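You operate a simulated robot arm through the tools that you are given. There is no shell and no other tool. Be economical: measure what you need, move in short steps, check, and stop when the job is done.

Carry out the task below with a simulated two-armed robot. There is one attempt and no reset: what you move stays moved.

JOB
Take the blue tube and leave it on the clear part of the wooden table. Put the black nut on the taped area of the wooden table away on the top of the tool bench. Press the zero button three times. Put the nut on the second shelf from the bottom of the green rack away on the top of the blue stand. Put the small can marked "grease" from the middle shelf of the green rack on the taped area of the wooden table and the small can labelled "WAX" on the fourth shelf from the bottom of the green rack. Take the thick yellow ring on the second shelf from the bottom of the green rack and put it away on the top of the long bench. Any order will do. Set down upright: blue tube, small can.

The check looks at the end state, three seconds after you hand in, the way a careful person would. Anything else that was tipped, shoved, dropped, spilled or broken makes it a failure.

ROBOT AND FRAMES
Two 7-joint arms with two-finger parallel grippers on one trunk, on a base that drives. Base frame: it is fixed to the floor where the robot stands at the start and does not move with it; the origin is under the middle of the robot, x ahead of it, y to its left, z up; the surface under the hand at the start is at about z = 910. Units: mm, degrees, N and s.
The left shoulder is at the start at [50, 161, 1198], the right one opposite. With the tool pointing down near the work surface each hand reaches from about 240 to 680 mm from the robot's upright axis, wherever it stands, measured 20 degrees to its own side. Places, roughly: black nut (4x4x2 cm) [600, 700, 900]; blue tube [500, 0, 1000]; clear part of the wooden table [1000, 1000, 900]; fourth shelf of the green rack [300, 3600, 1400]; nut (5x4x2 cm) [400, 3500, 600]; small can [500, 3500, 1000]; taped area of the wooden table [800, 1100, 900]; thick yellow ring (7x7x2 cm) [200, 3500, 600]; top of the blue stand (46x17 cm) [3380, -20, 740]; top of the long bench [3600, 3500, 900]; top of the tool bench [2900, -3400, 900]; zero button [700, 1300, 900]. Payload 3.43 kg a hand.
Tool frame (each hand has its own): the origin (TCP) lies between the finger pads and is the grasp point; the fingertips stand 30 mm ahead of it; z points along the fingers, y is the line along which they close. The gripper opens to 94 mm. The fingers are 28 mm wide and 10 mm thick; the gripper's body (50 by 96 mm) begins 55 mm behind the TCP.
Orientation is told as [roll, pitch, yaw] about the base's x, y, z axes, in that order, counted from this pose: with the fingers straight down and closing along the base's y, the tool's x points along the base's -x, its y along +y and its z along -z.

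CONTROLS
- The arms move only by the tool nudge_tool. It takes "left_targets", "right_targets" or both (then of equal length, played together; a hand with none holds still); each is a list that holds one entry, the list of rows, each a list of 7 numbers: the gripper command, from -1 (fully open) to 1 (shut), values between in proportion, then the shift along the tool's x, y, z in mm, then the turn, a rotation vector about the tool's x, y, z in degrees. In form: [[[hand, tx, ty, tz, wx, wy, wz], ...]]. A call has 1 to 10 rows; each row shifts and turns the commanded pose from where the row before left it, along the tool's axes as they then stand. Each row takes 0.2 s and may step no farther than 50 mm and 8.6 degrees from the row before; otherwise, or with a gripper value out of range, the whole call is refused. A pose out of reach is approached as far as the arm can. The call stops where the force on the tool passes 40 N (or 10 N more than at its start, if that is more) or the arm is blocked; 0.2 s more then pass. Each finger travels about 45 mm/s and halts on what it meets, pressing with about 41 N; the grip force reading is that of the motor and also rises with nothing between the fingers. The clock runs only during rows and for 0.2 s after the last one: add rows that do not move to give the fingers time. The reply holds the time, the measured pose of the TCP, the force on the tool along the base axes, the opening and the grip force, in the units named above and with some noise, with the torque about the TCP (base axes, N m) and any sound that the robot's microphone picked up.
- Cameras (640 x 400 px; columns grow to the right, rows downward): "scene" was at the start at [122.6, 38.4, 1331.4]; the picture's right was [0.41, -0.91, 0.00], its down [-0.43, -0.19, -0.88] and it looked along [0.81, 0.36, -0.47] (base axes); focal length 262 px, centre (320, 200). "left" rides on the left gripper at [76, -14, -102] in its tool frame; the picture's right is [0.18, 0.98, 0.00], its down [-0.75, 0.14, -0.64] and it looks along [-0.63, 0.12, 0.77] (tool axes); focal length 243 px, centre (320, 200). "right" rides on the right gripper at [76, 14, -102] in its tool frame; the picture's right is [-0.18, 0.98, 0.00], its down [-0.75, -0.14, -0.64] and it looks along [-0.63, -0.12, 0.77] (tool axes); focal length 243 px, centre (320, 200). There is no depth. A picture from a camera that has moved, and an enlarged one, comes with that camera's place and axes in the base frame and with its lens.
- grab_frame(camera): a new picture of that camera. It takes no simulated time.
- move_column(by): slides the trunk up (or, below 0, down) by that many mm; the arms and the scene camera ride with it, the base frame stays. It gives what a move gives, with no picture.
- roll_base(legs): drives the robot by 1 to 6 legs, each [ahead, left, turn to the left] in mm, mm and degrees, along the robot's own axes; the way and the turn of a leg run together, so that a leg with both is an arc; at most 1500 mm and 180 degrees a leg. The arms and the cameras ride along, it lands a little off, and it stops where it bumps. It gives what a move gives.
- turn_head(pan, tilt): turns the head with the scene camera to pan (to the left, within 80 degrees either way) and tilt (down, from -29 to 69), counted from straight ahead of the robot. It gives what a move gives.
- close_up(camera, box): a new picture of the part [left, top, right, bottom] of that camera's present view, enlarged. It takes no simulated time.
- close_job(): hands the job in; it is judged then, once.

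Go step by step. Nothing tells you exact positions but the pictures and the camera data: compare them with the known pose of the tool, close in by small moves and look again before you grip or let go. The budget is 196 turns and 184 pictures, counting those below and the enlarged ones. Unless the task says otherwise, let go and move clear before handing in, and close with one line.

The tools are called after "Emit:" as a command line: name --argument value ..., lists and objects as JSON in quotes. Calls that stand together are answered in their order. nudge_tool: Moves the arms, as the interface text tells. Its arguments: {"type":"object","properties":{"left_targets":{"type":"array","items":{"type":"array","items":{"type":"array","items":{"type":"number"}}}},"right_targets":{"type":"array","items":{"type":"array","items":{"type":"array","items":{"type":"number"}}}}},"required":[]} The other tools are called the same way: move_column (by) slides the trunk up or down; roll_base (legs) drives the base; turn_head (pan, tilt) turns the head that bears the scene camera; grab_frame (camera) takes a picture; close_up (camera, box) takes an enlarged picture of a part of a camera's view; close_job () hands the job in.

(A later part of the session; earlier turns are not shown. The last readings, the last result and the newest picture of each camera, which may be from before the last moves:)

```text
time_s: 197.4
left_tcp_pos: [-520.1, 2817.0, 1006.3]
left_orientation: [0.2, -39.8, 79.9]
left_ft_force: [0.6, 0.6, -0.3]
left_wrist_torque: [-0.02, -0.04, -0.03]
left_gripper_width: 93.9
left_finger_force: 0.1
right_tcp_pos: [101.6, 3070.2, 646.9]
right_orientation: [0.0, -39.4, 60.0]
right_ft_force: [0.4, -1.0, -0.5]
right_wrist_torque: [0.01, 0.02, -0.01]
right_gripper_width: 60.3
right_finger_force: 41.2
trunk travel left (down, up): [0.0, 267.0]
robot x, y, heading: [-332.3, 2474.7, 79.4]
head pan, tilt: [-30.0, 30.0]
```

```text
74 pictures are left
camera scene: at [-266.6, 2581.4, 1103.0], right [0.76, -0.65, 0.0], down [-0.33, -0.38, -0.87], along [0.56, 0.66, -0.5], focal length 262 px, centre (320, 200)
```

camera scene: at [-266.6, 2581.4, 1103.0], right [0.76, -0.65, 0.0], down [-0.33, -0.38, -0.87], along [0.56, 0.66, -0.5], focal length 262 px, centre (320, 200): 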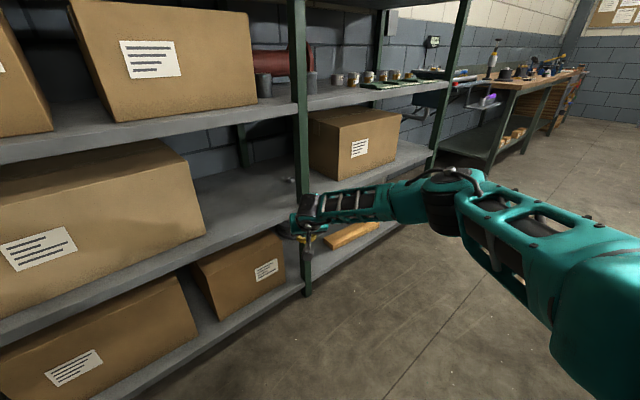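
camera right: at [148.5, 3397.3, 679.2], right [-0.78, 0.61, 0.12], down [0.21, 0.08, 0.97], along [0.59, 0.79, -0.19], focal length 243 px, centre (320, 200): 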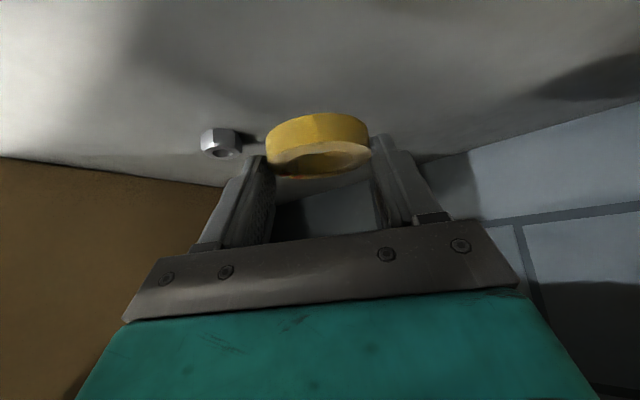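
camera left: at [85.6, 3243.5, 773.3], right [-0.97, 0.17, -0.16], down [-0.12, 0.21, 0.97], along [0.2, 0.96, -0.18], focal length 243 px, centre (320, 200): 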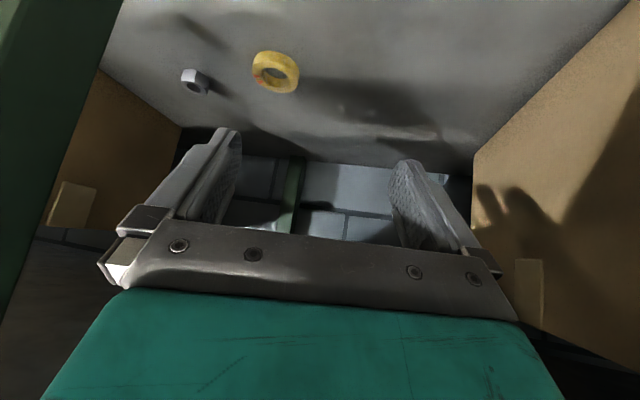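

The ring is out. I raise the trunk, retract the hand, turn to face along the aisle (+x) and look ahead toward the long bench.

Emit:
move_column --by 225

Emit:
nudge_tool --right_targets '[[[1, 8.4, 6.7, -42.8, 0, 0, 0], [1, 8.4, 6.7, -42.8, 0, 0, 0], [1, 8.4, 6.7, -42.8, 0, 0, 0], [1, 8.4, 6.7, -42.8, 0, 0, 0], [1, 8.4, 6.7, -42.8, 0, 0, 0], [1, 8.4, 6.7, -42.8, 0, 0, 0], [1, 8.4, 6.7, -42.8, 0, 0, 0], [1, 8.4, 6.7, -42.8, 0, 0, 0], [1, 8.4, 6.7, -42.8, 0, 0, 0], [1, 0, 0, 0, 0, 0, 0]]]'

Emit:
roll_base --legs '[[0, 0, -79.4], [300, 120, 0]]'

Emit:
turn_head --pan 5 --tilt 15

Emit:
grab_frame --camera "scene"

```text
time_s: 199.8
left_tcp_pos: [-519.8, 2818.7, 1230.9]
left_orientation: [0.3, -39.8, 79.9]
left_ft_force: [-0.1, -0.2, -0.2]
left_wrist_torque: [0.0, -0.02, -0.03]
left_gripper_width: 94.0
left_finger_force: 0.1
right_tcp_pos: [102.6, 3070.5, 872.6]
right_orientation: [0.1, -39.4, 59.9]
right_ft_force: [-0.4, 0.8, -0.9]
right_wrist_torque: [-0.02, 0.04, 0.02]
right_gripper_width: 60.3
right_finger_force: 41.4
trunk travel left (down, up): [-225.0, 42.0]
robot x, y, heading: [-333.2, 2470.6, 79.1]
head pan, tilt: [-30.0, 30.0]
```

```text
time_s: 202.0
left_tcp_pos: [-520.3, 2818.3, 1230.6]
left_orientation: [0.2, -39.7, 79.9]
left_ft_force: [-0.2, 0.7, 0.2]
left_wrist_torque: [0.0, -0.01, 0.01]
left_gripper_width: 93.8
left_finger_force: 0.1
right_tcp_pos: [-104.9, 2837.9, 1123.3]
right_orientation: [0.0, -39.4, 59.9]
right_ft_force: [1.1, 0.5, -0.3]
right_wrist_torque: [0.0, 0.01, 0.03]
right_gripper_width: 60.3
right_finger_force: 40.8
trunk travel left (down, up): [-225.0, 42.0]
robot x, y, heading: [-333.0, 2475.6, 79.3]
head pan, tilt: [-30.0, 30.0]
```

```text
time_s: 207.5
left_tcp_pos: [257.7, 2861.1, 1230.6]
left_orientation: [0.1, -39.7, 2.3]
left_ft_force: [-0.7, -0.9, 0.6]
left_wrist_torque: [0.0, -0.02, 0.02]
left_gripper_width: 94.0
left_finger_force: 0.1
right_tcp_pos: [367.2, 2459.7, 1123.1]
right_orientation: [0.1, -39.3, -17.7]
right_ft_force: [0.5, 1.0, -1.1]
right_wrist_torque: [0.0, 0.02, 0.0]
right_gripper_width: 60.6
right_finger_force: 41.7
trunk travel left (down, up): [-225.0, 42.0]
robot x, y, heading: [-41.2, 2606.3, 1.8]
head pan, tilt: [-30.0, 30.0]
```

```text
time_s: 208.5
left_tcp_pos: [257.2, 2861.4, 1229.9]
left_orientation: [0.2, -39.9, 2.3]
left_ft_force: [0.9, -0.4, 0.4]
left_wrist_torque: [0.02, -0.02, -0.02]
left_gripper_width: 94.1
left_finger_force: 0.1
right_tcp_pos: [367.2, 2458.9, 1123.4]
right_orientation: [0.0, -39.4, -17.8]
right_ft_force: [-0.5, 0.4, -1.1]
right_wrist_torque: [0.01, -0.01, 0.02]
right_gripper_width: 60.3
right_finger_force: 41.5
trunk travel left (down, up): [-225.0, 42.0]
robot x, y, heading: [-37.0, 2603.8, 1.8]
head pan, tilt: [5.0, 15.0]
```

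```text
73 pictures are left
camera scene: at [92.9, 2616.6, 1352.1], right [0.12, -0.99, 0.0], down [-0.26, -0.03, -0.97], along [0.96, 0.11, -0.26], focal length 262 px, centre (320, 200)
```

scene: 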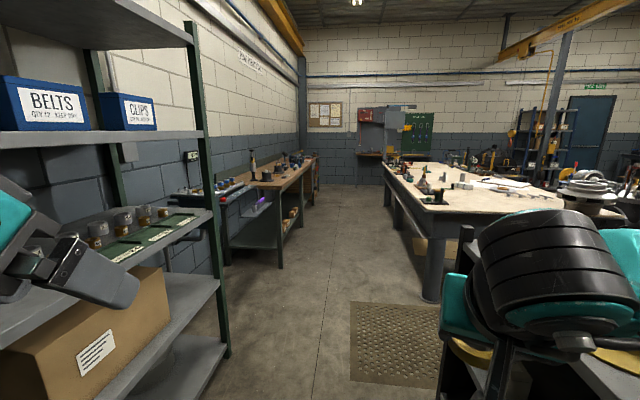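

The aisle to the long bench (front edge y≈3200, x≈2300–4200) is open. I drive along it, skirting the floor mat.

Emit:
roll_base --legs '[[0, 230, -1.8], [1400, 0, 0], [640, 0, 0], [0, -230, 0], [1300, 0, 0]]'

Emit:
turn_head --pan 70 --tilt 25

Emit:
grab_frame --camera "scene"

```text
time_s: 210.7
left_tcp_pos: [262.1, 3026.7, 1235.8]
left_orientation: [0.9, -39.9, 0.4]
left_ft_force: [0.5, 0.2, 0.6]
left_wrist_torque: [0.01, -0.01, -0.01]
left_gripper_width: 93.8
left_finger_force: 0.1
right_tcp_pos: [359.3, 2622.8, 1121.7]
right_orientation: [0.9, -39.0, -20.0]
right_ft_force: [-0.7, -0.3, 0.2]
right_wrist_torque: [-0.02, 0.0, 0.04]
right_gripper_width: 60.5
right_finger_force: 40.8
trunk travel left (down, up): [-225.0, 42.0]
robot x, y, heading: [-42.0, 2788.8, 0.5]
head pan, tilt: [5.0, 15.0]
stopped in leg 1: the robot was blocked; the commanded pose is now the measured one
```

```text
time_s: 212.1
left_tcp_pos: [261.8, 3026.6, 1235.8]
left_orientation: [0.9, -39.8, 0.2]
left_ft_force: [-0.1, 0.0, -0.1]
left_wrist_torque: [0.0, 0.0, 0.0]
left_gripper_width: 94.0
left_finger_force: 0.0
right_tcp_pos: [359.5, 2623.3, 1120.9]
right_orientation: [1.0, -39.1, -20.1]
right_ft_force: [0.5, 1.0, -0.9]
right_wrist_torque: [-0.01, 0.02, 0.0]
right_gripper_width: 60.6
right_finger_force: 41.5
trunk travel left (down, up): [-225.0, 42.0]
robot x, y, heading: [-44.4, 2788.3, 0.4]
head pan, tilt: [70.0, 25.0]
```

```text
72 pictures are left
camera scene: at [28.8, 2863.6, 1337.1], right [0.94, -0.34, 0.0], down [-0.14, -0.38, -0.91], along [0.31, 0.86, -0.41], focal length 262 px, centre (320, 200)
```

scene: 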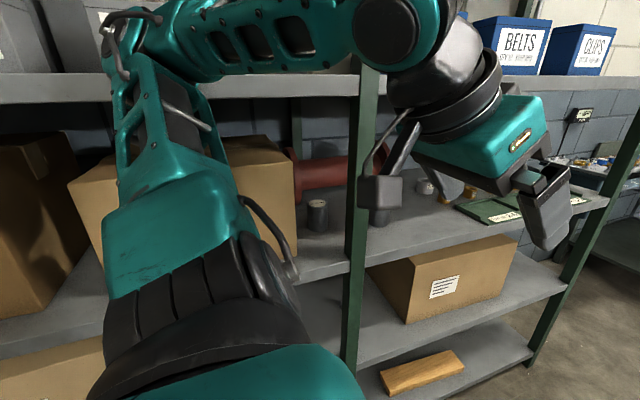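

The left elbow met the rack. I move away to the right and check that nothing was disturbed.

Emit:
roll_base --legs '[[0, -200, 0]]'

Emit:
turn_head --pan 80 --tilt 5

Emit:
grab_frame --camera "scene"

```text
time_s: 214.4
left_tcp_pos: [261.5, 2840.7, 1231.9]
left_orientation: [0.0, -39.8, 0.6]
left_ft_force: [1.4, -0.2, 0.3]
left_wrist_torque: [0.01, 0.01, -0.02]
left_gripper_width: 94.0
left_finger_force: 0.1
right_tcp_pos: [357.9, 2435.7, 1123.7]
right_orientation: [0.1, -39.5, -19.8]
right_ft_force: [-1.4, -0.4, -0.4]
right_wrist_torque: [0.03, 0.0, -0.02]
right_gripper_width: 60.5
right_finger_force: 41.2
trunk travel left (down, up): [-225.0, 42.0]
robot x, y, heading: [-44.1, 2594.1, -0.4]
head pan, tilt: [70.0, 25.0]
```

```text
time_s: 215.3
left_tcp_pos: [263.7, 2840.3, 1232.2]
left_orientation: [-0.2, -39.9, 0.7]
left_ft_force: [-0.2, 0.2, -0.4]
left_wrist_torque: [0.02, 0.01, 0.0]
left_gripper_width: 94.2
left_finger_force: 0.1
right_tcp_pos: [358.3, 2436.1, 1123.2]
right_orientation: [0.0, -39.5, -19.7]
right_ft_force: [-0.5, -0.2, -0.4]
right_wrist_torque: [0.02, 0.0, -0.02]
right_gripper_width: 60.5
right_finger_force: 40.7
trunk travel left (down, up): [-225.0, 42.0]
robot x, y, heading: [-38.4, 2595.9, -0.2]
head pan, tilt: [80.0, 5.0]
```

```text
71 pictures are left
camera scene: at [13.2, 2684.8, 1368.3], right [0.98, -0.18, 0.0], down [-0.02, -0.09, -1.0], along [0.18, 0.98, -0.09], focal length 262 px, centre (320, 200)
```

scene: 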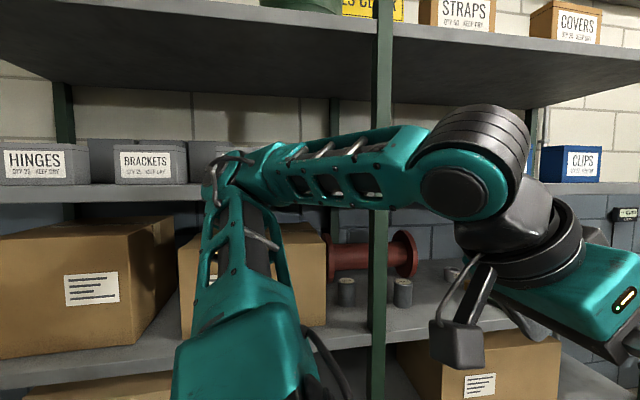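

Emit:
nudge_tool --left_targets '[[[-1, 2, -24, 41, 0, 0, 0], [-1, 2, -24, 41, 0, 0, 0], [-1, 2, -24, 41, 0, 0, 0], [-1, 2, -24, 41, 0, 0, 0], [-1, 0, 0, 0, 0, 0, 0]]]'

Emit:
roll_base --legs '[[1300, 90, 0]]'

Emit:
turn_head --pan 10 --tilt 20

Emit:
grab_frame --camera "scene"

```text
time_s: 216.5
left_tcp_pos: [369.8, 2744.1, 1108.0]
left_orientation: [0.0, -40.0, 0.7]
left_ft_force: [0.7, -0.2, 0.5]
left_wrist_torque: [-0.03, 0.01, 0.04]
left_gripper_width: 94.0
left_finger_force: 0.1
left hand out of reach, approached as far as the arm can: row 1
right_tcp_pos: [357.5, 2435.2, 1124.1]
right_orientation: [0.1, -39.4, -19.7]
right_ft_force: [-0.6, -0.6, -0.7]
right_wrist_torque: [-0.01, 0.0, -0.01]
right_gripper_width: 60.4
right_finger_force: 40.9
trunk travel left (down, up): [-225.0, 42.0]
robot x, y, heading: [-44.2, 2593.1, -0.1]
head pan, tilt: [80.0, 5.0]
```

```text
time_s: 223.2
left_tcp_pos: [1706.1, 2829.9, 1108.5]
left_orientation: [-0.1, -40.0, 0.6]
left_ft_force: [-0.1, -1.1, -0.3]
left_wrist_torque: [0.02, -0.01, 0.02]
left_gripper_width: 93.9
left_finger_force: 0.1
right_tcp_pos: [1695.9, 2521.6, 1124.1]
right_orientation: [0.0, -39.4, -19.6]
right_ft_force: [0.2, 0.2, -0.8]
right_wrist_torque: [0.05, 0.03, 0.01]
right_gripper_width: 60.4
right_finger_force: 41.1
trunk travel left (down, up): [-225.0, 42.0]
robot x, y, heading: [1289.1, 2677.5, -0.4]
head pan, tilt: [80.0, 5.0]
```

```text
time_s: 224.6
left_tcp_pos: [1706.7, 2831.1, 1108.4]
left_orientation: [-0.2, -39.9, 0.6]
left_ft_force: [-0.5, -0.4, -0.1]
left_wrist_torque: [-0.02, 0.01, -0.02]
left_gripper_width: 94.1
left_finger_force: 0.0
right_tcp_pos: [1694.8, 2520.7, 1123.2]
right_orientation: [0.0, -39.3, -19.7]
right_ft_force: [-0.1, -0.1, 0.1]
right_wrist_torque: [0.03, 0.01, 0.0]
right_gripper_width: 60.1
right_finger_force: 40.9
trunk travel left (down, up): [-225.0, 42.0]
robot x, y, heading: [1295.5, 2682.9, -0.2]
head pan, tilt: [10.0, 20.0]
```

```text
70 pictures are left
camera scene: at [1425.0, 2696.4, 1344.0], right [0.17, -0.99, 0.0], down [-0.34, -0.06, -0.94], along [0.93, 0.16, -0.34], focal length 262 px, centre (320, 200)
```

scene: 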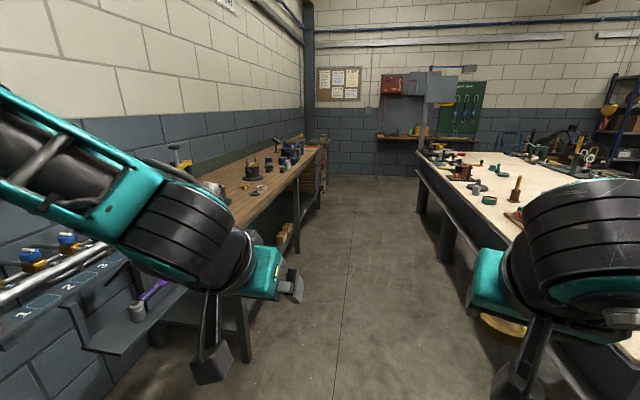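

Emit:
roll_base --legs '[[1400, -110, 0], [600, 0, 0], [0, 0, 90]]'

Emit:
turn_head --pan -5 --tilt 25

Emit:
grab_frame --camera "scene"

```text
time_s: 238.6
left_tcp_pos: [3188.6, 3003.6, 1108.3]
left_orientation: [-0.1, -39.9, 92.3]
left_ft_force: [0.2, -0.6, -0.4]
left_wrist_torque: [0.0, 0.04, -0.01]
left_gripper_width: 93.9
left_finger_force: 0.0
right_tcp_pos: [3497.4, 3001.3, 1123.9]
right_orientation: [0.0, -39.5, 71.9]
right_ft_force: [-0.2, 0.1, 0.0]
right_wrist_torque: [0.01, 0.01, 0.0]
right_gripper_width: 60.4
right_finger_force: 42.0
trunk travel left (down, up): [-225.0, 42.0]
robot x, y, heading: [3349.0, 2596.1, 91.5]
head pan, tilt: [10.0, 20.0]
```

```text
time_s: 239.4
left_tcp_pos: [3188.9, 3003.8, 1108.1]
left_orientation: [0.0, -39.8, 92.3]
left_ft_force: [-0.3, 0.0, -0.1]
left_wrist_torque: [-0.02, 0.0, 0.0]
left_gripper_width: 94.0
left_finger_force: 0.1
right_tcp_pos: [3497.4, 3002.3, 1123.8]
right_orientation: [0.0, -39.4, 71.9]
right_ft_force: [-0.1, -0.1, 0.5]
right_wrist_torque: [0.0, -0.03, -0.02]
right_gripper_width: 60.4
right_finger_force: 41.5
trunk travel left (down, up): [-225.0, 42.0]
robot x, y, heading: [3351.6, 2599.0, 91.3]
head pan, tilt: [-5.0, 25.0]
```

```text
69 pictures are left
camera scene: at [3355.2, 2728.9, 1336.0], right [1.0, -0.06, 0.0], down [-0.03, -0.42, -0.91], along [0.06, 0.9, -0.42], focal length 262 px, centre (320, 200)
```

scene: 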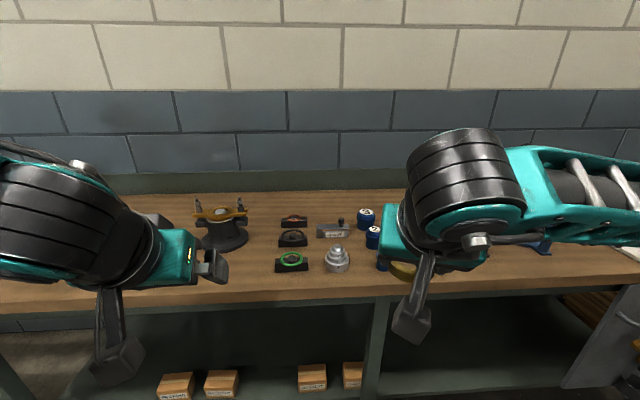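

Emit:
grab_frame --camera "right"

Emit:
close_up --camera "scene" --box '[180, 180, 420, 320]'

```text
68 pictures are left
camera right: at [3446.1, 2888.0, 1154.1], right [-0.89, 0.44, 0.12], down [0.19, 0.12, 0.97], along [0.41, 0.89, -0.19], focal length 243 px, centre (320, 200)
```

right: 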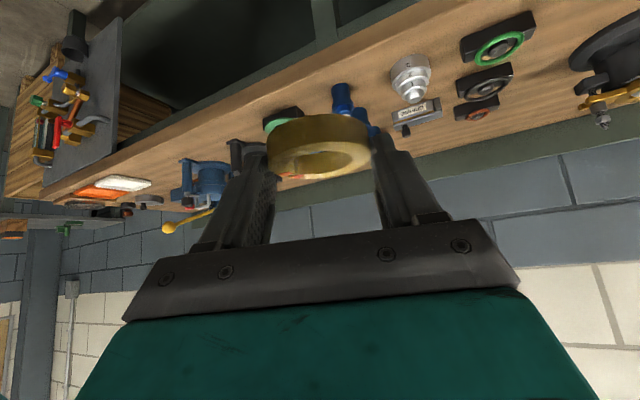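

```text
2.67 times, centred on (300, 250) of scene
camera zoom: at [3355.2, 2728.9, 1336.0], right [1.0, -0.06, 0.0], down [-0.03, -0.42, -0.91], along [0.06, 0.9, -0.42], focal length 698 px, centre (373, 67)
```

zoom: 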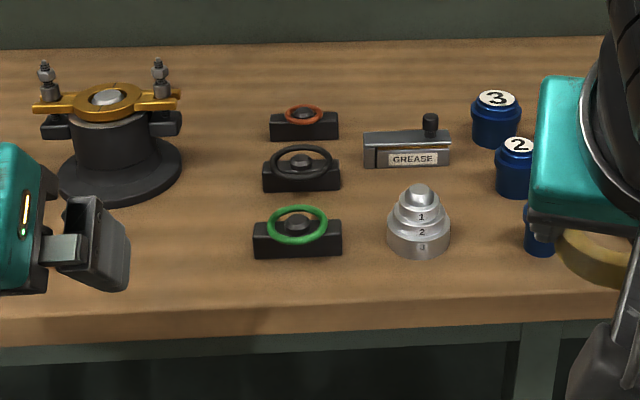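

The bench here is crowded; from the aisle view the stretch around x≈2950 looked bare. I move 480 mm left to look there.

Emit:
roll_base --legs '[[0, 480, -1.3]]'

Emit:
grab_frame --camera "scene"

```text
time_s: 244.2
left_tcp_pos: [2710.0, 3001.1, 1107.7]
left_orientation: [-0.1, -40.0, 91.0]
left_ft_force: [-1.2, -0.1, -1.1]
left_wrist_torque: [-0.02, 0.0, 0.01]
left_gripper_width: 93.8
left_finger_force: 0.2
right_tcp_pos: [3018.7, 2990.8, 1123.2]
right_orientation: [0.0, -39.4, 70.8]
right_ft_force: [0.4, -0.3, -0.2]
right_wrist_torque: [0.01, -0.02, 0.03]
right_gripper_width: 60.1
right_finger_force: 41.1
trunk travel left (down, up): [-225.0, 42.0]
robot x, y, heading: [2868.1, 2590.9, 90.3]
head pan, tilt: [-5.0, 25.0]
```

```text
66 pictures are left
camera scene: at [2870.7, 2722.4, 1335.9], right [1.0, -0.09, 0.0], down [-0.04, -0.42, -0.91], along [0.08, 0.9, -0.42], focal length 262 px, centre (320, 200)
```

scene: 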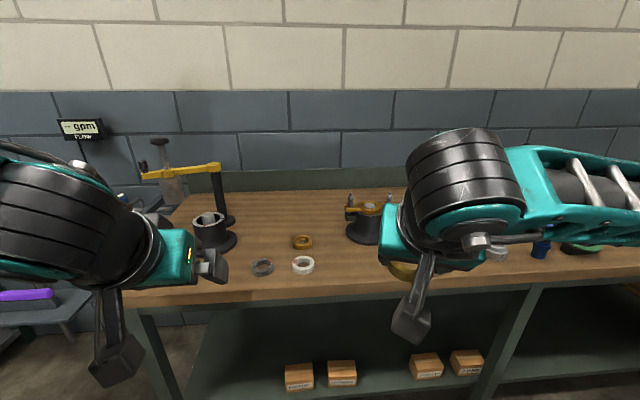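

There's a free patch of bench at about (2980, 3250), between the small rings and the pump. I drive the hand over it.

Emit:
roll_base --legs '[[258, 40, 0]]'

Emit:
nudge_tool --right_targets '[[[1, 25, 0, 31, 0, 0, 0], [1, 25, 0, 31, 0, 0, 0], [1, 25, 0, 31, 0, 0, 0], [1, 0, 0, 0, 0, 0, 0]]]'

Emit:
turn_head --pan -10 --tilt 40

Emit:
grab_frame --camera "scene"

```text
time_s: 246.0
left_tcp_pos: [2670.2, 3248.8, 1107.7]
left_orientation: [-0.1, -39.9, 90.7]
left_ft_force: [0.2, -0.7, -0.1]
left_wrist_torque: [0.01, 0.03, -0.03]
left_gripper_width: 93.9
left_finger_force: 0.1
right_tcp_pos: [2979.0, 3238.1, 1123.0]
right_orientation: [0.0, -39.4, 70.5]
right_ft_force: [0.9, 0.9, -0.7]
right_wrist_torque: [0.01, 0.0, 0.01]
right_gripper_width: 60.2
right_finger_force: 41.1
trunk travel left (down, up): [-225.0, 42.0]
robot x, y, heading: [2824.9, 2833.8, 90.1]
head pan, tilt: [-5.0, 25.0]
```

```text
time_s: 247.0
left_tcp_pos: [2669.9, 3248.2, 1108.7]
left_orientation: [0.0, -39.9, 90.9]
left_ft_force: [0.3, 0.2, 0.5]
left_wrist_torque: [-0.01, -0.02, 0.0]
left_gripper_width: 94.0
left_finger_force: 0.1
right_tcp_pos: [2982.7, 3240.0, 1003.3]
right_orientation: [0.1, -39.4, 70.5]
right_ft_force: [1.3, -0.4, -0.8]
right_wrist_torque: [-0.01, 0.0, 0.01]
right_gripper_width: 60.3
right_finger_force: 41.5
trunk travel left (down, up): [-225.0, 42.0]
robot x, y, heading: [2824.4, 2834.9, 89.9]
head pan, tilt: [-5.0, 25.0]
```

```text
time_s: 247.8
left_tcp_pos: [2670.7, 3248.4, 1107.5]
left_orientation: [-0.1, -39.8, 90.9]
left_ft_force: [0.0, 0.1, 0.0]
left_wrist_torque: [-0.01, -0.01, 0.03]
left_gripper_width: 94.2
left_finger_force: 0.1
right_tcp_pos: [2982.4, 3240.0, 1002.9]
right_orientation: [0.0, -39.5, 70.4]
right_ft_force: [0.8, 0.4, -0.6]
right_wrist_torque: [0.05, 0.02, 0.01]
right_gripper_width: 60.5
right_finger_force: 40.9
trunk travel left (down, up): [-225.0, 42.0]
robot x, y, heading: [2825.2, 2838.0, 90.0]
head pan, tilt: [-10.0, 40.0]
```

```text
65 pictures are left
camera scene: at [2836.9, 2960.7, 1312.7], right [0.98, -0.17, 0.0], down [-0.11, -0.63, -0.77], along [0.13, 0.75, -0.64], focal length 262 px, centre (320, 200)
```

scene: 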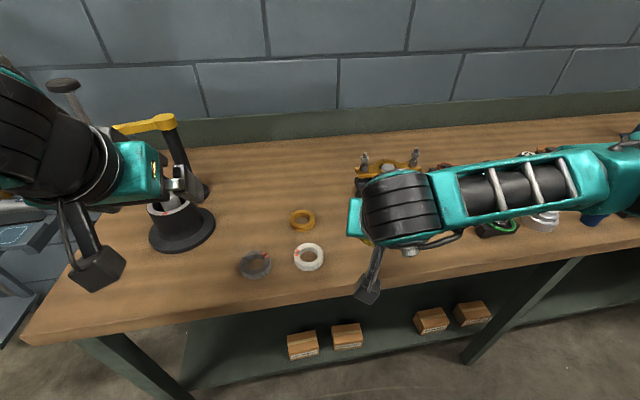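

Emit:
nudge_tool --right_targets '[[[1, -22, 23, 18.5, 0, 0, 0], [1, 22, 0, 27, 0, 0, 0], [1, 0, 0, 0, 0, 0, 0]]]'

Emit:
grab_frame --camera "right"

```text
time_s: 248.6
left_tcp_pos: [2670.7, 3248.2, 1107.3]
left_orientation: [-0.1, -39.9, 90.8]
left_ft_force: [0.1, -0.4, 0.1]
left_wrist_torque: [-0.02, 0.0, 0.01]
left_gripper_width: 94.1
left_finger_force: 0.1
right_tcp_pos: [2969.3, 3272.1, 967.5]
right_orientation: [0.1, -39.4, 70.5]
right_ft_force: [1.2, 0.0, 0.1]
right_wrist_torque: [0.01, -0.03, -0.04]
right_gripper_width: 60.3
right_finger_force: 41.2
trunk travel left (down, up): [-225.0, 42.0]
robot x, y, heading: [2820.1, 2835.3, 89.9]
head pan, tilt: [-10.0, 40.0]
```

```text
64 pictures are left
camera right: at [2914.7, 3159.6, 998.9], right [-0.88, 0.46, 0.12], down [0.19, 0.12, 0.97], along [0.44, 0.88, -0.19], focal length 243 px, centre (320, 200)
```

right: 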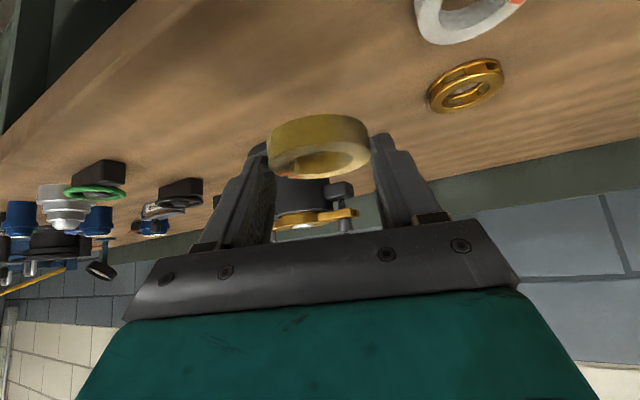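

Emit:
nudge_tool --right_targets '[[[1, 12, 0, 14, 0, 0, 0], [1, 1.9, 0, 2.3, 0, 0, 0], [1, 1.9, 0, 2.3, 0, 0, 0], [1, 1.3, 0, 1.5, 0, 0, 0], [1, 1.3, 0, 1.5, 0, 0, 0], [1, 0, 0, 0, 0, 0, 0]]]'

Emit:
grab_frame --camera "right"

```text
time_s: 250.0
left_tcp_pos: [2670.5, 3248.1, 1108.5]
left_orientation: [-0.2, -39.9, 90.8]
left_ft_force: [0.6, 0.3, 0.2]
left_wrist_torque: [0.0, 0.0, 0.0]
left_gripper_width: 94.0
left_finger_force: 0.0
right_tcp_pos: [2967.4, 3273.4, 940.3]
right_orientation: [0.0, -39.4, 70.5]
right_ft_force: [-0.4, -0.1, -0.2]
right_wrist_torque: [-0.03, -0.01, -0.01]
right_gripper_width: 60.6
right_finger_force: 40.8
trunk travel left (down, up): [-225.0, 42.0]
robot x, y, heading: [2822.5, 2836.1, 90.2]
head pan, tilt: [-10.0, 40.0]
```

```text
63 pictures are left
camera right: at [2913.7, 3160.9, 970.5], right [-0.88, 0.46, 0.12], down [0.19, 0.12, 0.97], along [0.44, 0.88, -0.19], focal length 243 px, centre (320, 200)
```

right: 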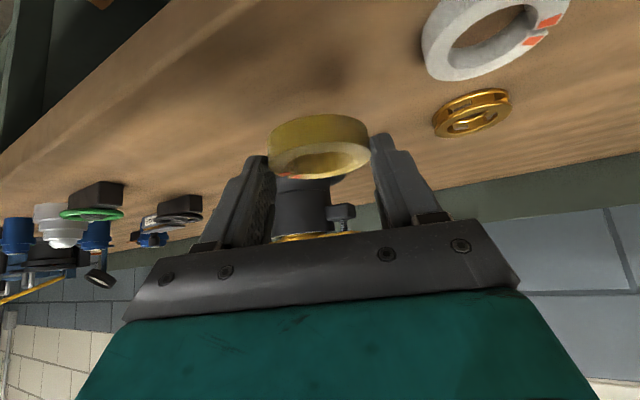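

Emit:
nudge_tool --right_targets '[[[1, 1.9, 0, 2.3, 0, 0, 0], [1, 1.9, 0, 2.3, 0, 0, 0], [1, 1.3, 0, 1.5, 0, 0, 0], [1, 1.3, 0, 1.5, 0, 0, 0], [1, 1.3, 0, 1.5, 0, 0, 0], [1, 0, 0, 0, 0, 0, 0]]]'

```text
time_s: 251.4
left_tcp_pos: [2670.2, 3248.7, 1108.6]
left_orientation: [-0.2, -39.9, 90.8]
left_ft_force: [-0.4, 0.5, -0.4]
left_wrist_torque: [-0.02, 0.03, -0.02]
left_gripper_width: 93.6
left_finger_force: 0.0
right_tcp_pos: [2965.9, 3273.2, 927.4]
right_orientation: [0.0, -39.3, 70.6]
right_ft_force: [0.7, -0.6, -0.7]
right_wrist_torque: [0.0, -0.01, -0.02]
right_gripper_width: 60.1
right_finger_force: 40.7
trunk travel left (down, up): [-225.0, 42.0]
robot x, y, heading: [2817.6, 2836.9, 89.7]
head pan, tilt: [-10.0, 40.0]
```

Emit:
nudge_tool --right_targets '[[[1, 1.9, 0, 2.3, 0, 0, 0], [1, 1.9, 0, 2.3, 0, 0, 0], [1, 1.3, 0, 1.5, 0, 0, 0], [1, 1.3, 0, 1.5, 0, 0, 0], [1, 1.3, 0, 1.5, 0, 0, 0], [1, 0, 0, 0, 0, 0, 0]]]'

Emit:
grab_frame --camera "right"

```text
time_s: 252.8
left_tcp_pos: [2670.4, 3248.4, 1107.8]
left_orientation: [-0.1, -39.9, 90.8]
left_ft_force: [0.1, -0.3, 0.9]
left_wrist_torque: [-0.01, 0.0, 0.03]
left_gripper_width: 94.0
left_finger_force: 0.0
right_tcp_pos: [2967.8, 3274.0, 915.5]
right_orientation: [0.1, -39.4, 70.5]
right_ft_force: [-0.1, 0.0, 0.1]
right_wrist_torque: [-0.02, -0.03, 0.02]
right_gripper_width: 60.4
right_finger_force: 41.2
trunk travel left (down, up): [-225.0, 42.0]
robot x, y, heading: [2825.6, 2835.2, 89.9]
head pan, tilt: [-10.0, 40.0]
```

```text
62 pictures are left
camera right: at [2913.1, 3161.5, 946.4], right [-0.88, 0.46, 0.12], down [0.19, 0.12, 0.97], along [0.44, 0.88, -0.19], focal length 243 px, centre (320, 200)
```

right: 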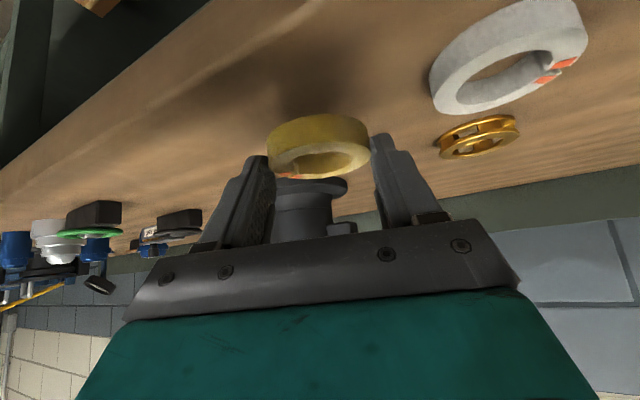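

Emit:
nudge_tool --right_targets '[[[1, 1.9, 0, 2.3, 0, 0, 0], [1, 1.9, 0, 2.3, 0, 0, 0], [1, 1.9, 0, 2.3, 0, 0, 0], [1, 1.3, 0, 1.5, 0, 0, 0], [1, 1.3, 0, 1.5, 0, 0, 0], [1, 1.3, 0, 1.5, 0, 0, 0], [1, 0, 0, 0, 0, 0, 0]]]'

Emit:
grab_frame --camera "right"

```text
time_s: 254.4
left_tcp_pos: [2671.1, 3248.0, 1108.6]
left_orientation: [-0.1, -39.8, 90.9]
left_ft_force: [0.6, -0.4, 0.0]
left_wrist_torque: [-0.01, -0.02, -0.02]
left_gripper_width: 94.0
left_finger_force: 0.1
right_tcp_pos: [2967.5, 3273.3, 901.2]
right_orientation: [0.0, -39.5, 70.5]
right_ft_force: [0.0, 0.0, -0.7]
right_wrist_torque: [0.0, -0.01, -0.02]
right_gripper_width: 60.5
right_finger_force: 40.7
trunk travel left (down, up): [-225.0, 42.0]
robot x, y, heading: [2824.1, 2835.6, 90.2]
head pan, tilt: [-10.0, 40.0]
```

```text
61 pictures are left
camera right: at [2913.5, 3160.8, 931.6], right [-0.88, 0.46, 0.12], down [0.19, 0.12, 0.97], along [0.44, 0.88, -0.19], focal length 243 px, centre (320, 200)
```

right: 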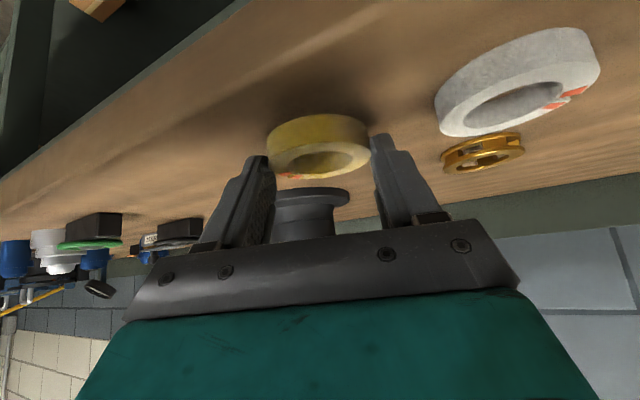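

Emit:
nudge_tool --right_targets '[[[1, 1.9, 0, 2.3, 0, 0, 0], [1, 1.3, 0, 1.5, 0, 0, 0], [1, 1.3, 0, 1.5, 0, 0, 0], [1, 1.3, 0, 1.5, 0, 0, 0], [1, 1.3, 0, 1.5, 0, 0, 0], [1, 1.3, 0, 1.5, 0, 0, 0], [1, 0, 0, 0, 0, 0, 0]]]'

Emit:
grab_frame --camera "right"

```text
time_s: 256.1
left_tcp_pos: [2671.6, 3248.3, 1107.3]
left_orientation: [-0.1, -40.1, 90.8]
left_ft_force: [-1.5, -0.4, -0.3]
left_wrist_torque: [0.01, 0.01, 0.0]
left_gripper_width: 94.0
left_finger_force: 0.1
right_tcp_pos: [2967.3, 3273.5, 893.7]
right_orientation: [0.7, -40.2, 70.0]
right_ft_force: [0.1, -5.2, 14.2]
right_wrist_torque: [-0.26, -0.3, -0.09]
right_gripper_width: 60.5
right_finger_force: 41.4
trunk travel left (down, up): [-225.0, 42.0]
robot x, y, heading: [2820.8, 2839.5, 90.1]
head pan, tilt: [-10.0, 40.0]
stopped in row 7 (right hand): the force on the tool passed its limit at 40 N (the readings are from after the stop); the commanded pose is now the measured one
```

```text
60 pictures are left
camera right: at [2912.7, 3161.9, 922.5], right [-0.88, 0.46, 0.13], down [0.19, 0.1, 0.98], along [0.44, 0.88, -0.18], focal length 243 px, centre (320, 200)
```

right: 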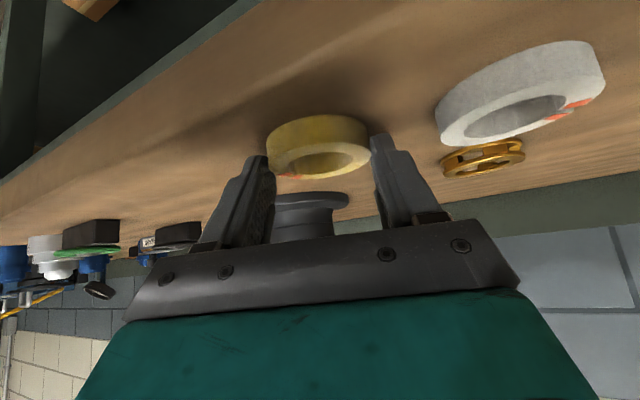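

Contact with the bench. I open and lift straight up, then back off.

Emit:
nudge_tool --right_targets '[[[1, -1, 0, -1.2, 0, 0, 0], [-1, 0, 0, 0, 0, 0, 0], [-1, 0, 0, 0, 0, 0, 0], [-1, 0, 0, 0, 0, 0, 0], [-1, -19, 0, -23, 0, 0, 0], [-1, -25, 0, -31, 0, 0, 0], [-1, -25, 0, -31, 0, 0, 0], [-1, -25, 0, -31, 0, 0, 0], [-1, -25, 0, -31, 0, 0, 0], [-1, 0, 0, 0, 0, 0, 0]]]'

Emit:
grab_frame --camera "right"

```text
time_s: 258.3
left_tcp_pos: [2671.5, 3247.8, 1108.8]
left_orientation: [-0.1, -39.9, 90.8]
left_ft_force: [0.6, 0.6, -0.3]
left_wrist_torque: [0.0, 0.03, -0.01]
left_gripper_width: 94.1
left_finger_force: 0.1
right_tcp_pos: [2965.9, 3270.7, 1080.2]
right_orientation: [0.2, -39.9, 70.3]
right_ft_force: [0.5, 0.0, -0.3]
right_wrist_torque: [-0.03, 0.01, -0.03]
right_gripper_width: 94.0
right_finger_force: 0.0
trunk travel left (down, up): [-225.0, 42.0]
robot x, y, heading: [2823.5, 2835.3, 90.0]
head pan, tilt: [-10.0, 40.0]
```

```text
59 pictures are left
camera right: at [2912.1, 3158.3, 1110.4], right [-0.88, 0.46, 0.12], down [0.19, 0.11, 0.98], along [0.44, 0.88, -0.18], focal length 243 px, centre (320, 200)
```

right: 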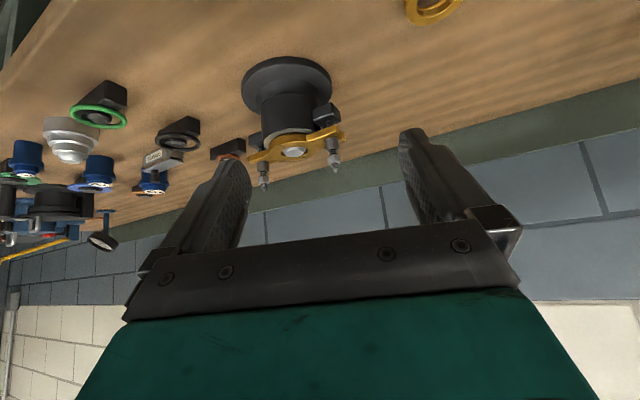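

Ring is placed; I back off, verify with one picture, and strafe back to the rack for the grease can (left hand) and nut.

Emit:
roll_base --legs '[[-235, 0, 0]]'

Emit:
grab_frame --camera "scene"

Emit:
roll_base --legs '[[0, 1500, 0], [0, 745, 0]]'

Emit:
turn_head --pan 12 --tilt 15

Emit:
grab_frame --camera "scene"

```text
time_s: 260.1
left_tcp_pos: [2670.5, 3011.8, 1108.4]
left_orientation: [-0.1, -40.0, 90.6]
left_ft_force: [0.0, 0.3, -0.2]
left_wrist_torque: [-0.02, -0.02, -0.05]
left_gripper_width: 93.7
left_finger_force: 0.0
right_tcp_pos: [2965.5, 3032.3, 1079.6]
right_orientation: [0.4, -39.9, 70.1]
right_ft_force: [-0.7, 1.0, 0.8]
right_wrist_torque: [0.02, 0.0, 0.01]
right_gripper_width: 93.9
right_finger_force: 0.0
trunk travel left (down, up): [-225.0, 42.0]
robot x, y, heading: [2823.0, 2601.6, 89.8]
head pan, tilt: [-10.0, 40.0]
```

```text
58 pictures are left
camera scene: at [2836.6, 2723.0, 1312.7], right [0.98, -0.18, 0.0], down [-0.11, -0.63, -0.77], along [0.14, 0.75, -0.64], focal length 262 px, centre (320, 200)
```

scene: 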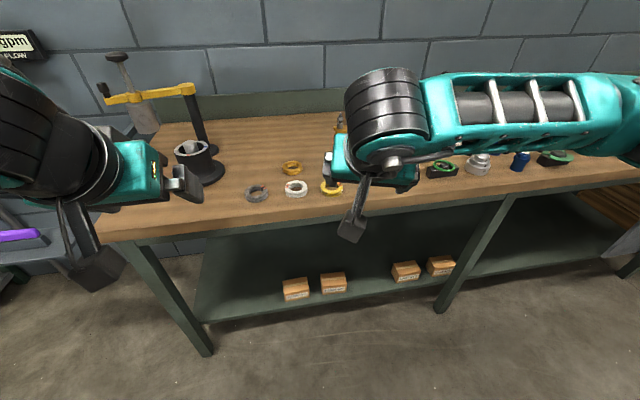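

```text
time_s: 280.2
left_tcp_pos: [399.1, 3020.2, 1108.0]
left_orientation: [-0.1, -39.9, 90.1]
left_ft_force: [-1.0, 0.1, 0.3]
left_wrist_torque: [-0.02, 0.0, -0.01]
left_gripper_width: 94.0
left_finger_force: 0.2
right_tcp_pos: [693.7, 3039.0, 1079.8]
right_orientation: [0.4, -39.9, 69.7]
right_ft_force: [-0.3, -0.9, 0.6]
right_wrist_torque: [0.0, -0.01, 0.03]
right_gripper_width: 94.2
right_finger_force: 0.1
trunk travel left (down, up): [-225.0, 42.0]
robot x, y, heading: [546.3, 2605.5, 89.1]
head pan, tilt: [-10.0, 40.0]
```

```text
time_s: 281.1
left_tcp_pos: [398.7, 3020.1, 1107.9]
left_orientation: [0.0, -39.9, 90.3]
left_ft_force: [-0.8, -0.1, -0.3]
left_wrist_torque: [0.0, 0.05, -0.01]
left_gripper_width: 93.7
left_finger_force: 0.0
right_tcp_pos: [694.2, 3038.6, 1078.8]
right_orientation: [0.5, -39.9, 69.6]
right_ft_force: [0.0, 0.2, 0.2]
right_wrist_torque: [0.02, 0.0, -0.03]
right_gripper_width: 94.0
right_finger_force: 0.2
trunk travel left (down, up): [-225.0, 42.0]
robot x, y, heading: [547.3, 2608.1, 89.5]
head pan, tilt: [12.0, 15.0]
```

```text
57 pictures are left
camera scene: at [527.9, 2738.6, 1352.1], right [0.98, 0.2, 0.0], down [0.05, -0.25, -0.97], along [-0.19, 0.95, -0.26], focal length 262 px, centre (320, 200)
```

scene: 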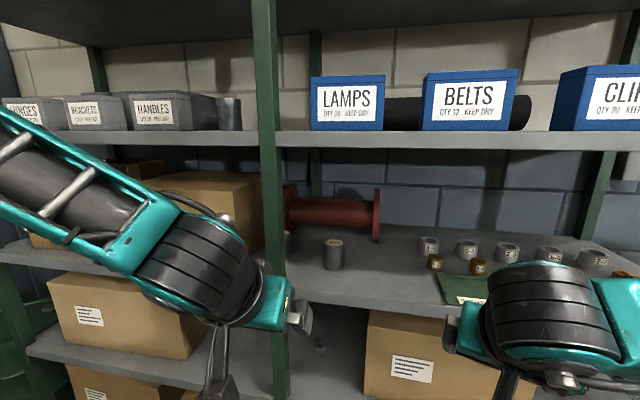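

WAX still stands fine and the ring lies on the bench. I extend the left hand and bring it over the GREASE can.

Emit:
nudge_tool --left_targets '[[[-1, -32, 0, 27, 0, 0, 0], [-1, -32, 0, 27, 0, 0, 0], [-1, -32, 0, 27, 0, 0, 0], [-1, 27, 0, 32, 0, 0, 0], [-1, 0, 0, 0, 0, 0, 0]]]'

Emit:
roll_base --legs '[[0, -33, 0.5], [230, 0, 0]]'

Emit:
grab_frame --camera "left"

Emit:
grab_frame --camera "scene"

```text
time_s: 282.3
left_tcp_pos: [398.3, 3144.2, 1068.5]
left_orientation: [0.0, -39.8, 90.1]
left_ft_force: [-0.3, 0.7, -0.1]
left_wrist_torque: [-0.03, -0.02, -0.01]
left_gripper_width: 93.9
left_finger_force: 0.1
right_tcp_pos: [694.0, 3038.7, 1080.8]
right_orientation: [0.4, -39.8, 69.7]
right_ft_force: [0.0, -0.2, 0.3]
right_wrist_torque: [-0.01, 0.0, -0.01]
right_gripper_width: 94.3
right_finger_force: 0.0
trunk travel left (down, up): [-225.0, 42.0]
robot x, y, heading: [547.6, 2604.8, 89.4]
head pan, tilt: [12.0, 15.0]
```

```text
time_s: 284.6
left_tcp_pos: [429.3, 3372.0, 1069.7]
left_orientation: [-0.1, -39.8, 90.6]
left_ft_force: [-0.8, -0.6, -0.7]
left_wrist_torque: [0.02, 0.01, -0.01]
left_gripper_width: 94.2
left_finger_force: 0.1
right_tcp_pos: [727.3, 3268.9, 1079.6]
right_orientation: [0.4, -39.9, 70.1]
right_ft_force: [-0.6, -0.4, 0.7]
right_wrist_torque: [-0.02, -0.04, -0.03]
right_gripper_width: 93.9
right_finger_force: 0.1
trunk travel left (down, up): [-225.0, 42.0]
robot x, y, heading: [584.3, 2836.5, 89.7]
head pan, tilt: [12.0, 15.0]
```

```text
56 pictures are left
camera left: at [446.7, 3249.0, 1098.0], right [-0.98, -0.15, -0.12], down [-0.14, 0.17, 0.98], along [-0.13, 0.97, -0.18], focal length 243 px, centre (320, 200)
```

left: 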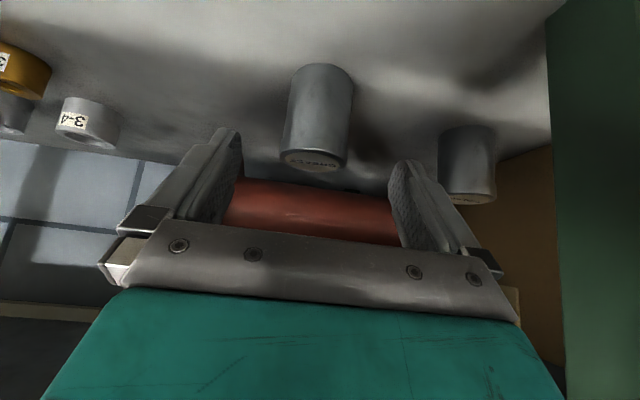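

```text
55 pictures are left
camera scene: at [562.0, 2967.7, 1352.1], right [0.98, 0.2, 0.0], down [0.05, -0.25, -0.97], along [-0.2, 0.95, -0.26], focal length 262 px, centre (320, 200)
```

scene: 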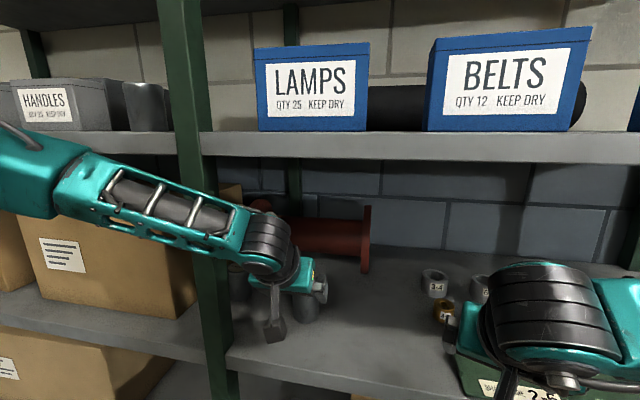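

Grease is at about (429, 3470), but the left forearm would reach the post. I back off, shift the base right and let the hand point left-forward instead.

Emit:
roll_base --legs '[[-150, 0, 0], [0, -160, 0]]'

Emit:
nudge_tool --left_targets '[[[-1, 0, 0, 0, -3.9, 0, -4.6], [-1, 0, 0, 0, -3.9, 0, -4.6], [-1, -8, 40, 6, 0, 0, 0], [-1, -8, 40, 6, 0, 0, 0], [-1, -8, 40, 6, 0, 0, 0], [-1, -8, 40, 6, 0, 0, 0], [-1, 0, 0, 0, 0, 0, 0]]]'

Emit:
roll_base --legs '[[130, 0, 0]]'

Emit:
grab_frame --camera "scene"

```text
time_s: 287.7
left_tcp_pos: [596.4, 3221.0, 1068.9]
left_orientation: [-0.1, -39.9, 90.7]
left_ft_force: [0.7, 0.5, 0.4]
left_wrist_torque: [-0.02, -0.04, 0.02]
left_gripper_width: 93.9
left_finger_force: 0.1
right_tcp_pos: [891.4, 3118.3, 1080.6]
right_orientation: [0.4, -39.9, 70.0]
right_ft_force: [-0.1, -0.8, -0.4]
right_wrist_torque: [0.01, 0.0, 0.02]
right_gripper_width: 94.0
right_finger_force: 0.1
trunk travel left (down, up): [-225.0, 42.0]
robot x, y, heading: [748.3, 2684.1, 89.9]
head pan, tilt: [12.0, 15.0]
```

```text
time_s: 289.3
left_tcp_pos: [430.2, 3226.1, 1069.0]
left_orientation: [-0.1, -39.9, 102.7]
left_ft_force: [-0.1, -0.2, -0.4]
left_wrist_torque: [0.02, 0.0, -0.06]
left_gripper_width: 94.3
left_finger_force: 0.0
right_tcp_pos: [892.7, 3118.9, 1080.5]
right_orientation: [0.5, -40.0, 70.1]
right_ft_force: [0.5, -0.4, 0.1]
right_wrist_torque: [-0.01, -0.05, 0.02]
right_gripper_width: 93.9
right_finger_force: 0.1
trunk travel left (down, up): [-225.0, 42.0]
robot x, y, heading: [744.9, 2685.1, 89.8]
head pan, tilt: [12.0, 15.0]
```

```text
time_s: 290.6
left_tcp_pos: [430.2, 3353.7, 1069.2]
left_orientation: [0.0, -39.9, 102.7]
left_ft_force: [0.3, -0.1, -1.2]
left_wrist_torque: [0.01, -0.02, -0.03]
left_gripper_width: 93.9
left_finger_force: 0.1
right_tcp_pos: [892.7, 3246.4, 1079.4]
right_orientation: [0.3, -39.9, 70.2]
right_ft_force: [0.0, -0.9, 0.3]
right_wrist_torque: [-0.01, -0.01, -0.04]
right_gripper_width: 93.9
right_finger_force: 0.0
trunk travel left (down, up): [-225.0, 42.0]
robot x, y, heading: [749.9, 2810.2, 89.9]
head pan, tilt: [12.0, 15.0]
```

```text
54 pictures are left
camera scene: at [728.2, 2944.8, 1352.0], right [0.98, 0.2, 0.0], down [0.05, -0.25, -0.97], along [-0.2, 0.95, -0.26], focal length 262 px, centre (320, 200)
```

scene: 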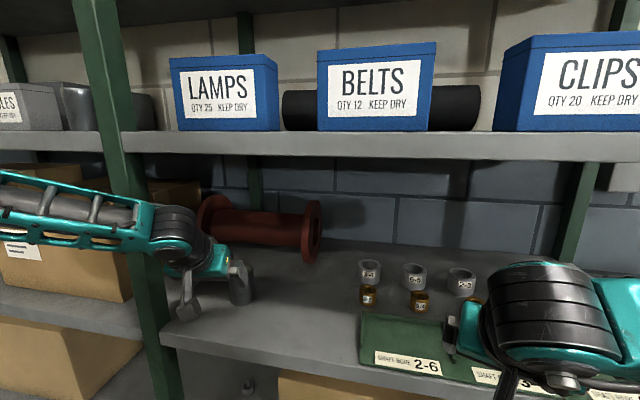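

The forearm is still lateral. I back off 65 mm and use a near-straight arm instead.

Emit:
roll_base --legs '[[-65, 0, 0]]'

Emit:
nudge_tool --left_targets '[[[-1, -26.3, -7.7, 22, 0, 0, 0], [-1, -26.3, -7.7, 22, 0, 0, 0], [-1, -26.3, -7.7, 22, 0, 0, 0], [-1, -26.3, -7.7, 22, 0, 0, 0], [-1, -26.3, -7.7, 22, 0, 0, 0], [-1, 0, 0, 0, 0, 0, 0]]]'

Emit:
grab_frame --camera "left"

Emit:
grab_frame --camera "scene"

```text
time_s: 291.6
left_tcp_pos: [428.8, 3286.0, 1069.5]
left_orientation: [-0.1, -40.1, 102.8]
left_ft_force: [0.0, -0.1, -0.8]
left_wrist_torque: [0.03, -0.01, 0.0]
left_gripper_width: 93.8
left_finger_force: 0.0
right_tcp_pos: [892.0, 3180.5, 1081.3]
right_orientation: [0.4, -40.0, 70.2]
right_ft_force: [-0.5, -0.6, 0.1]
right_wrist_torque: [0.03, 0.04, 0.01]
right_gripper_width: 94.0
right_finger_force: 0.1
trunk travel left (down, up): [-225.0, 42.0]
robot x, y, heading: [746.6, 2741.8, 89.9]
head pan, tilt: [12.0, 15.0]
```

```text
time_s: 293.0
left_tcp_pos: [423.7, 3435.8, 1073.7]
left_orientation: [0.0, -39.9, 102.8]
left_ft_force: [0.3, -0.1, -0.4]
left_wrist_torque: [0.02, 0.0, 0.04]
left_gripper_width: 93.9
left_finger_force: 0.1
left hand out of reach, approached as far as the arm can: row 5
right_tcp_pos: [889.9, 3180.8, 1080.5]
right_orientation: [0.5, -39.9, 70.3]
right_ft_force: [0.4, 0.5, 1.1]
right_wrist_torque: [-0.02, 0.01, -0.02]
right_gripper_width: 94.1
right_finger_force: 0.0
trunk travel left (down, up): [-225.0, 42.0]
robot x, y, heading: [747.0, 2743.6, 90.1]
head pan, tilt: [12.0, 15.0]
```

```text
53 pictures are left
camera left: at [465.9, 3318.3, 1103.1], right [-0.93, -0.36, -0.12], down [-0.17, 0.13, 0.98], along [-0.33, 0.93, -0.18], focal length 243 px, centre (320, 200)
```

left: 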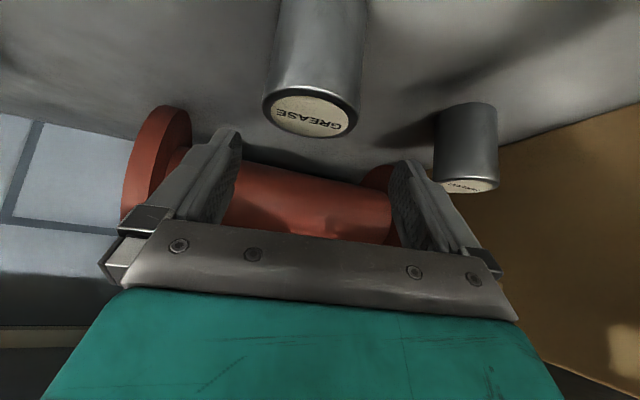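

```text
52 pictures are left
camera scene: at [727.7, 2878.3, 1352.1], right [0.98, 0.21, 0.0], down [0.05, -0.25, -0.97], along [-0.2, 0.94, -0.26], focal length 262 px, centre (320, 200)
```

scene: 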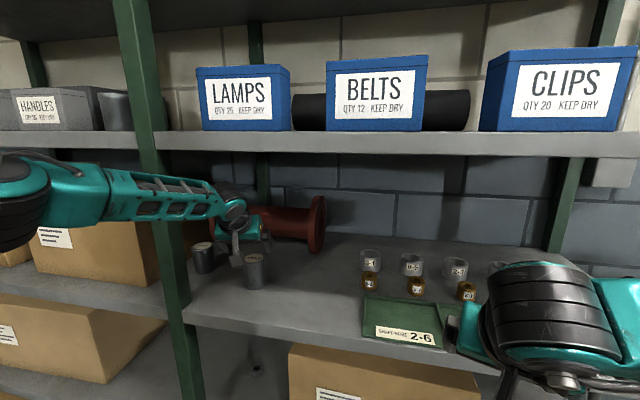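

Emit:
roll_base --legs '[[42, 0, 0]]'

Emit:
nudge_tool --left_targets '[[[-1, 8.4, -1.5, -7, 0, 0, 0], [-1, 20, 0, 24, 0, 0, 0], [-1, 0, 0, 0, 0, 0, 0]]]'

Emit:
grab_frame --camera "left"

```text
time_s: 293.9
left_tcp_pos: [423.6, 3476.7, 1073.4]
left_orientation: [0.0, -39.8, 102.8]
left_ft_force: [-0.8, -0.2, 0.1]
left_wrist_torque: [0.02, -0.02, 0.0]
left_gripper_width: 94.1
left_finger_force: 0.0
right_tcp_pos: [892.0, 3222.6, 1079.6]
right_orientation: [0.4, -39.8, 70.2]
right_ft_force: [0.7, -0.1, -0.2]
right_wrist_torque: [0.01, 0.0, -0.02]
right_gripper_width: 93.9
right_finger_force: 0.1
trunk travel left (down, up): [-225.0, 42.0]
robot x, y, heading: [746.5, 2788.6, 90.0]
head pan, tilt: [12.0, 15.0]
```

```text
time_s: 294.7
left_tcp_pos: [428.5, 3465.2, 1043.1]
left_orientation: [0.0, -40.0, 102.7]
left_ft_force: [-0.3, -0.5, 0.5]
left_wrist_torque: [0.02, 0.0, 0.03]
left_gripper_width: 93.8
left_finger_force: 0.0
right_tcp_pos: [892.0, 3222.0, 1080.2]
right_orientation: [0.3, -39.9, 70.3]
right_ft_force: [-0.4, -0.3, -1.1]
right_wrist_torque: [0.01, 0.03, 0.0]
right_gripper_width: 94.2
right_finger_force: 0.1
trunk travel left (down, up): [-225.0, 42.0]
robot x, y, heading: [750.4, 2786.0, 90.0]
head pan, tilt: [12.0, 15.0]
```

```text
51 pictures are left
camera left: at [470.8, 3347.8, 1071.6], right [-0.93, -0.35, -0.12], down [-0.17, 0.13, 0.98], along [-0.33, 0.93, -0.18], focal length 243 px, centre (320, 200)
```

left: 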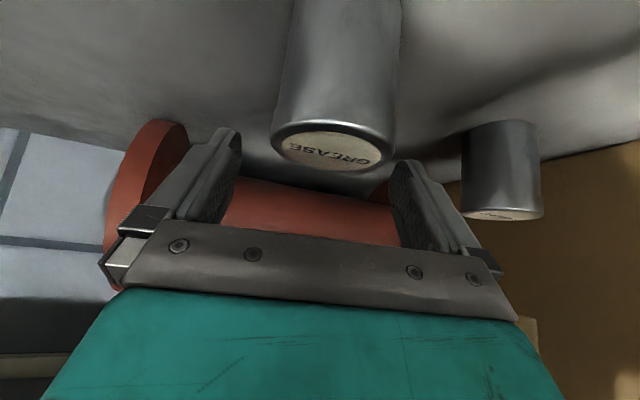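

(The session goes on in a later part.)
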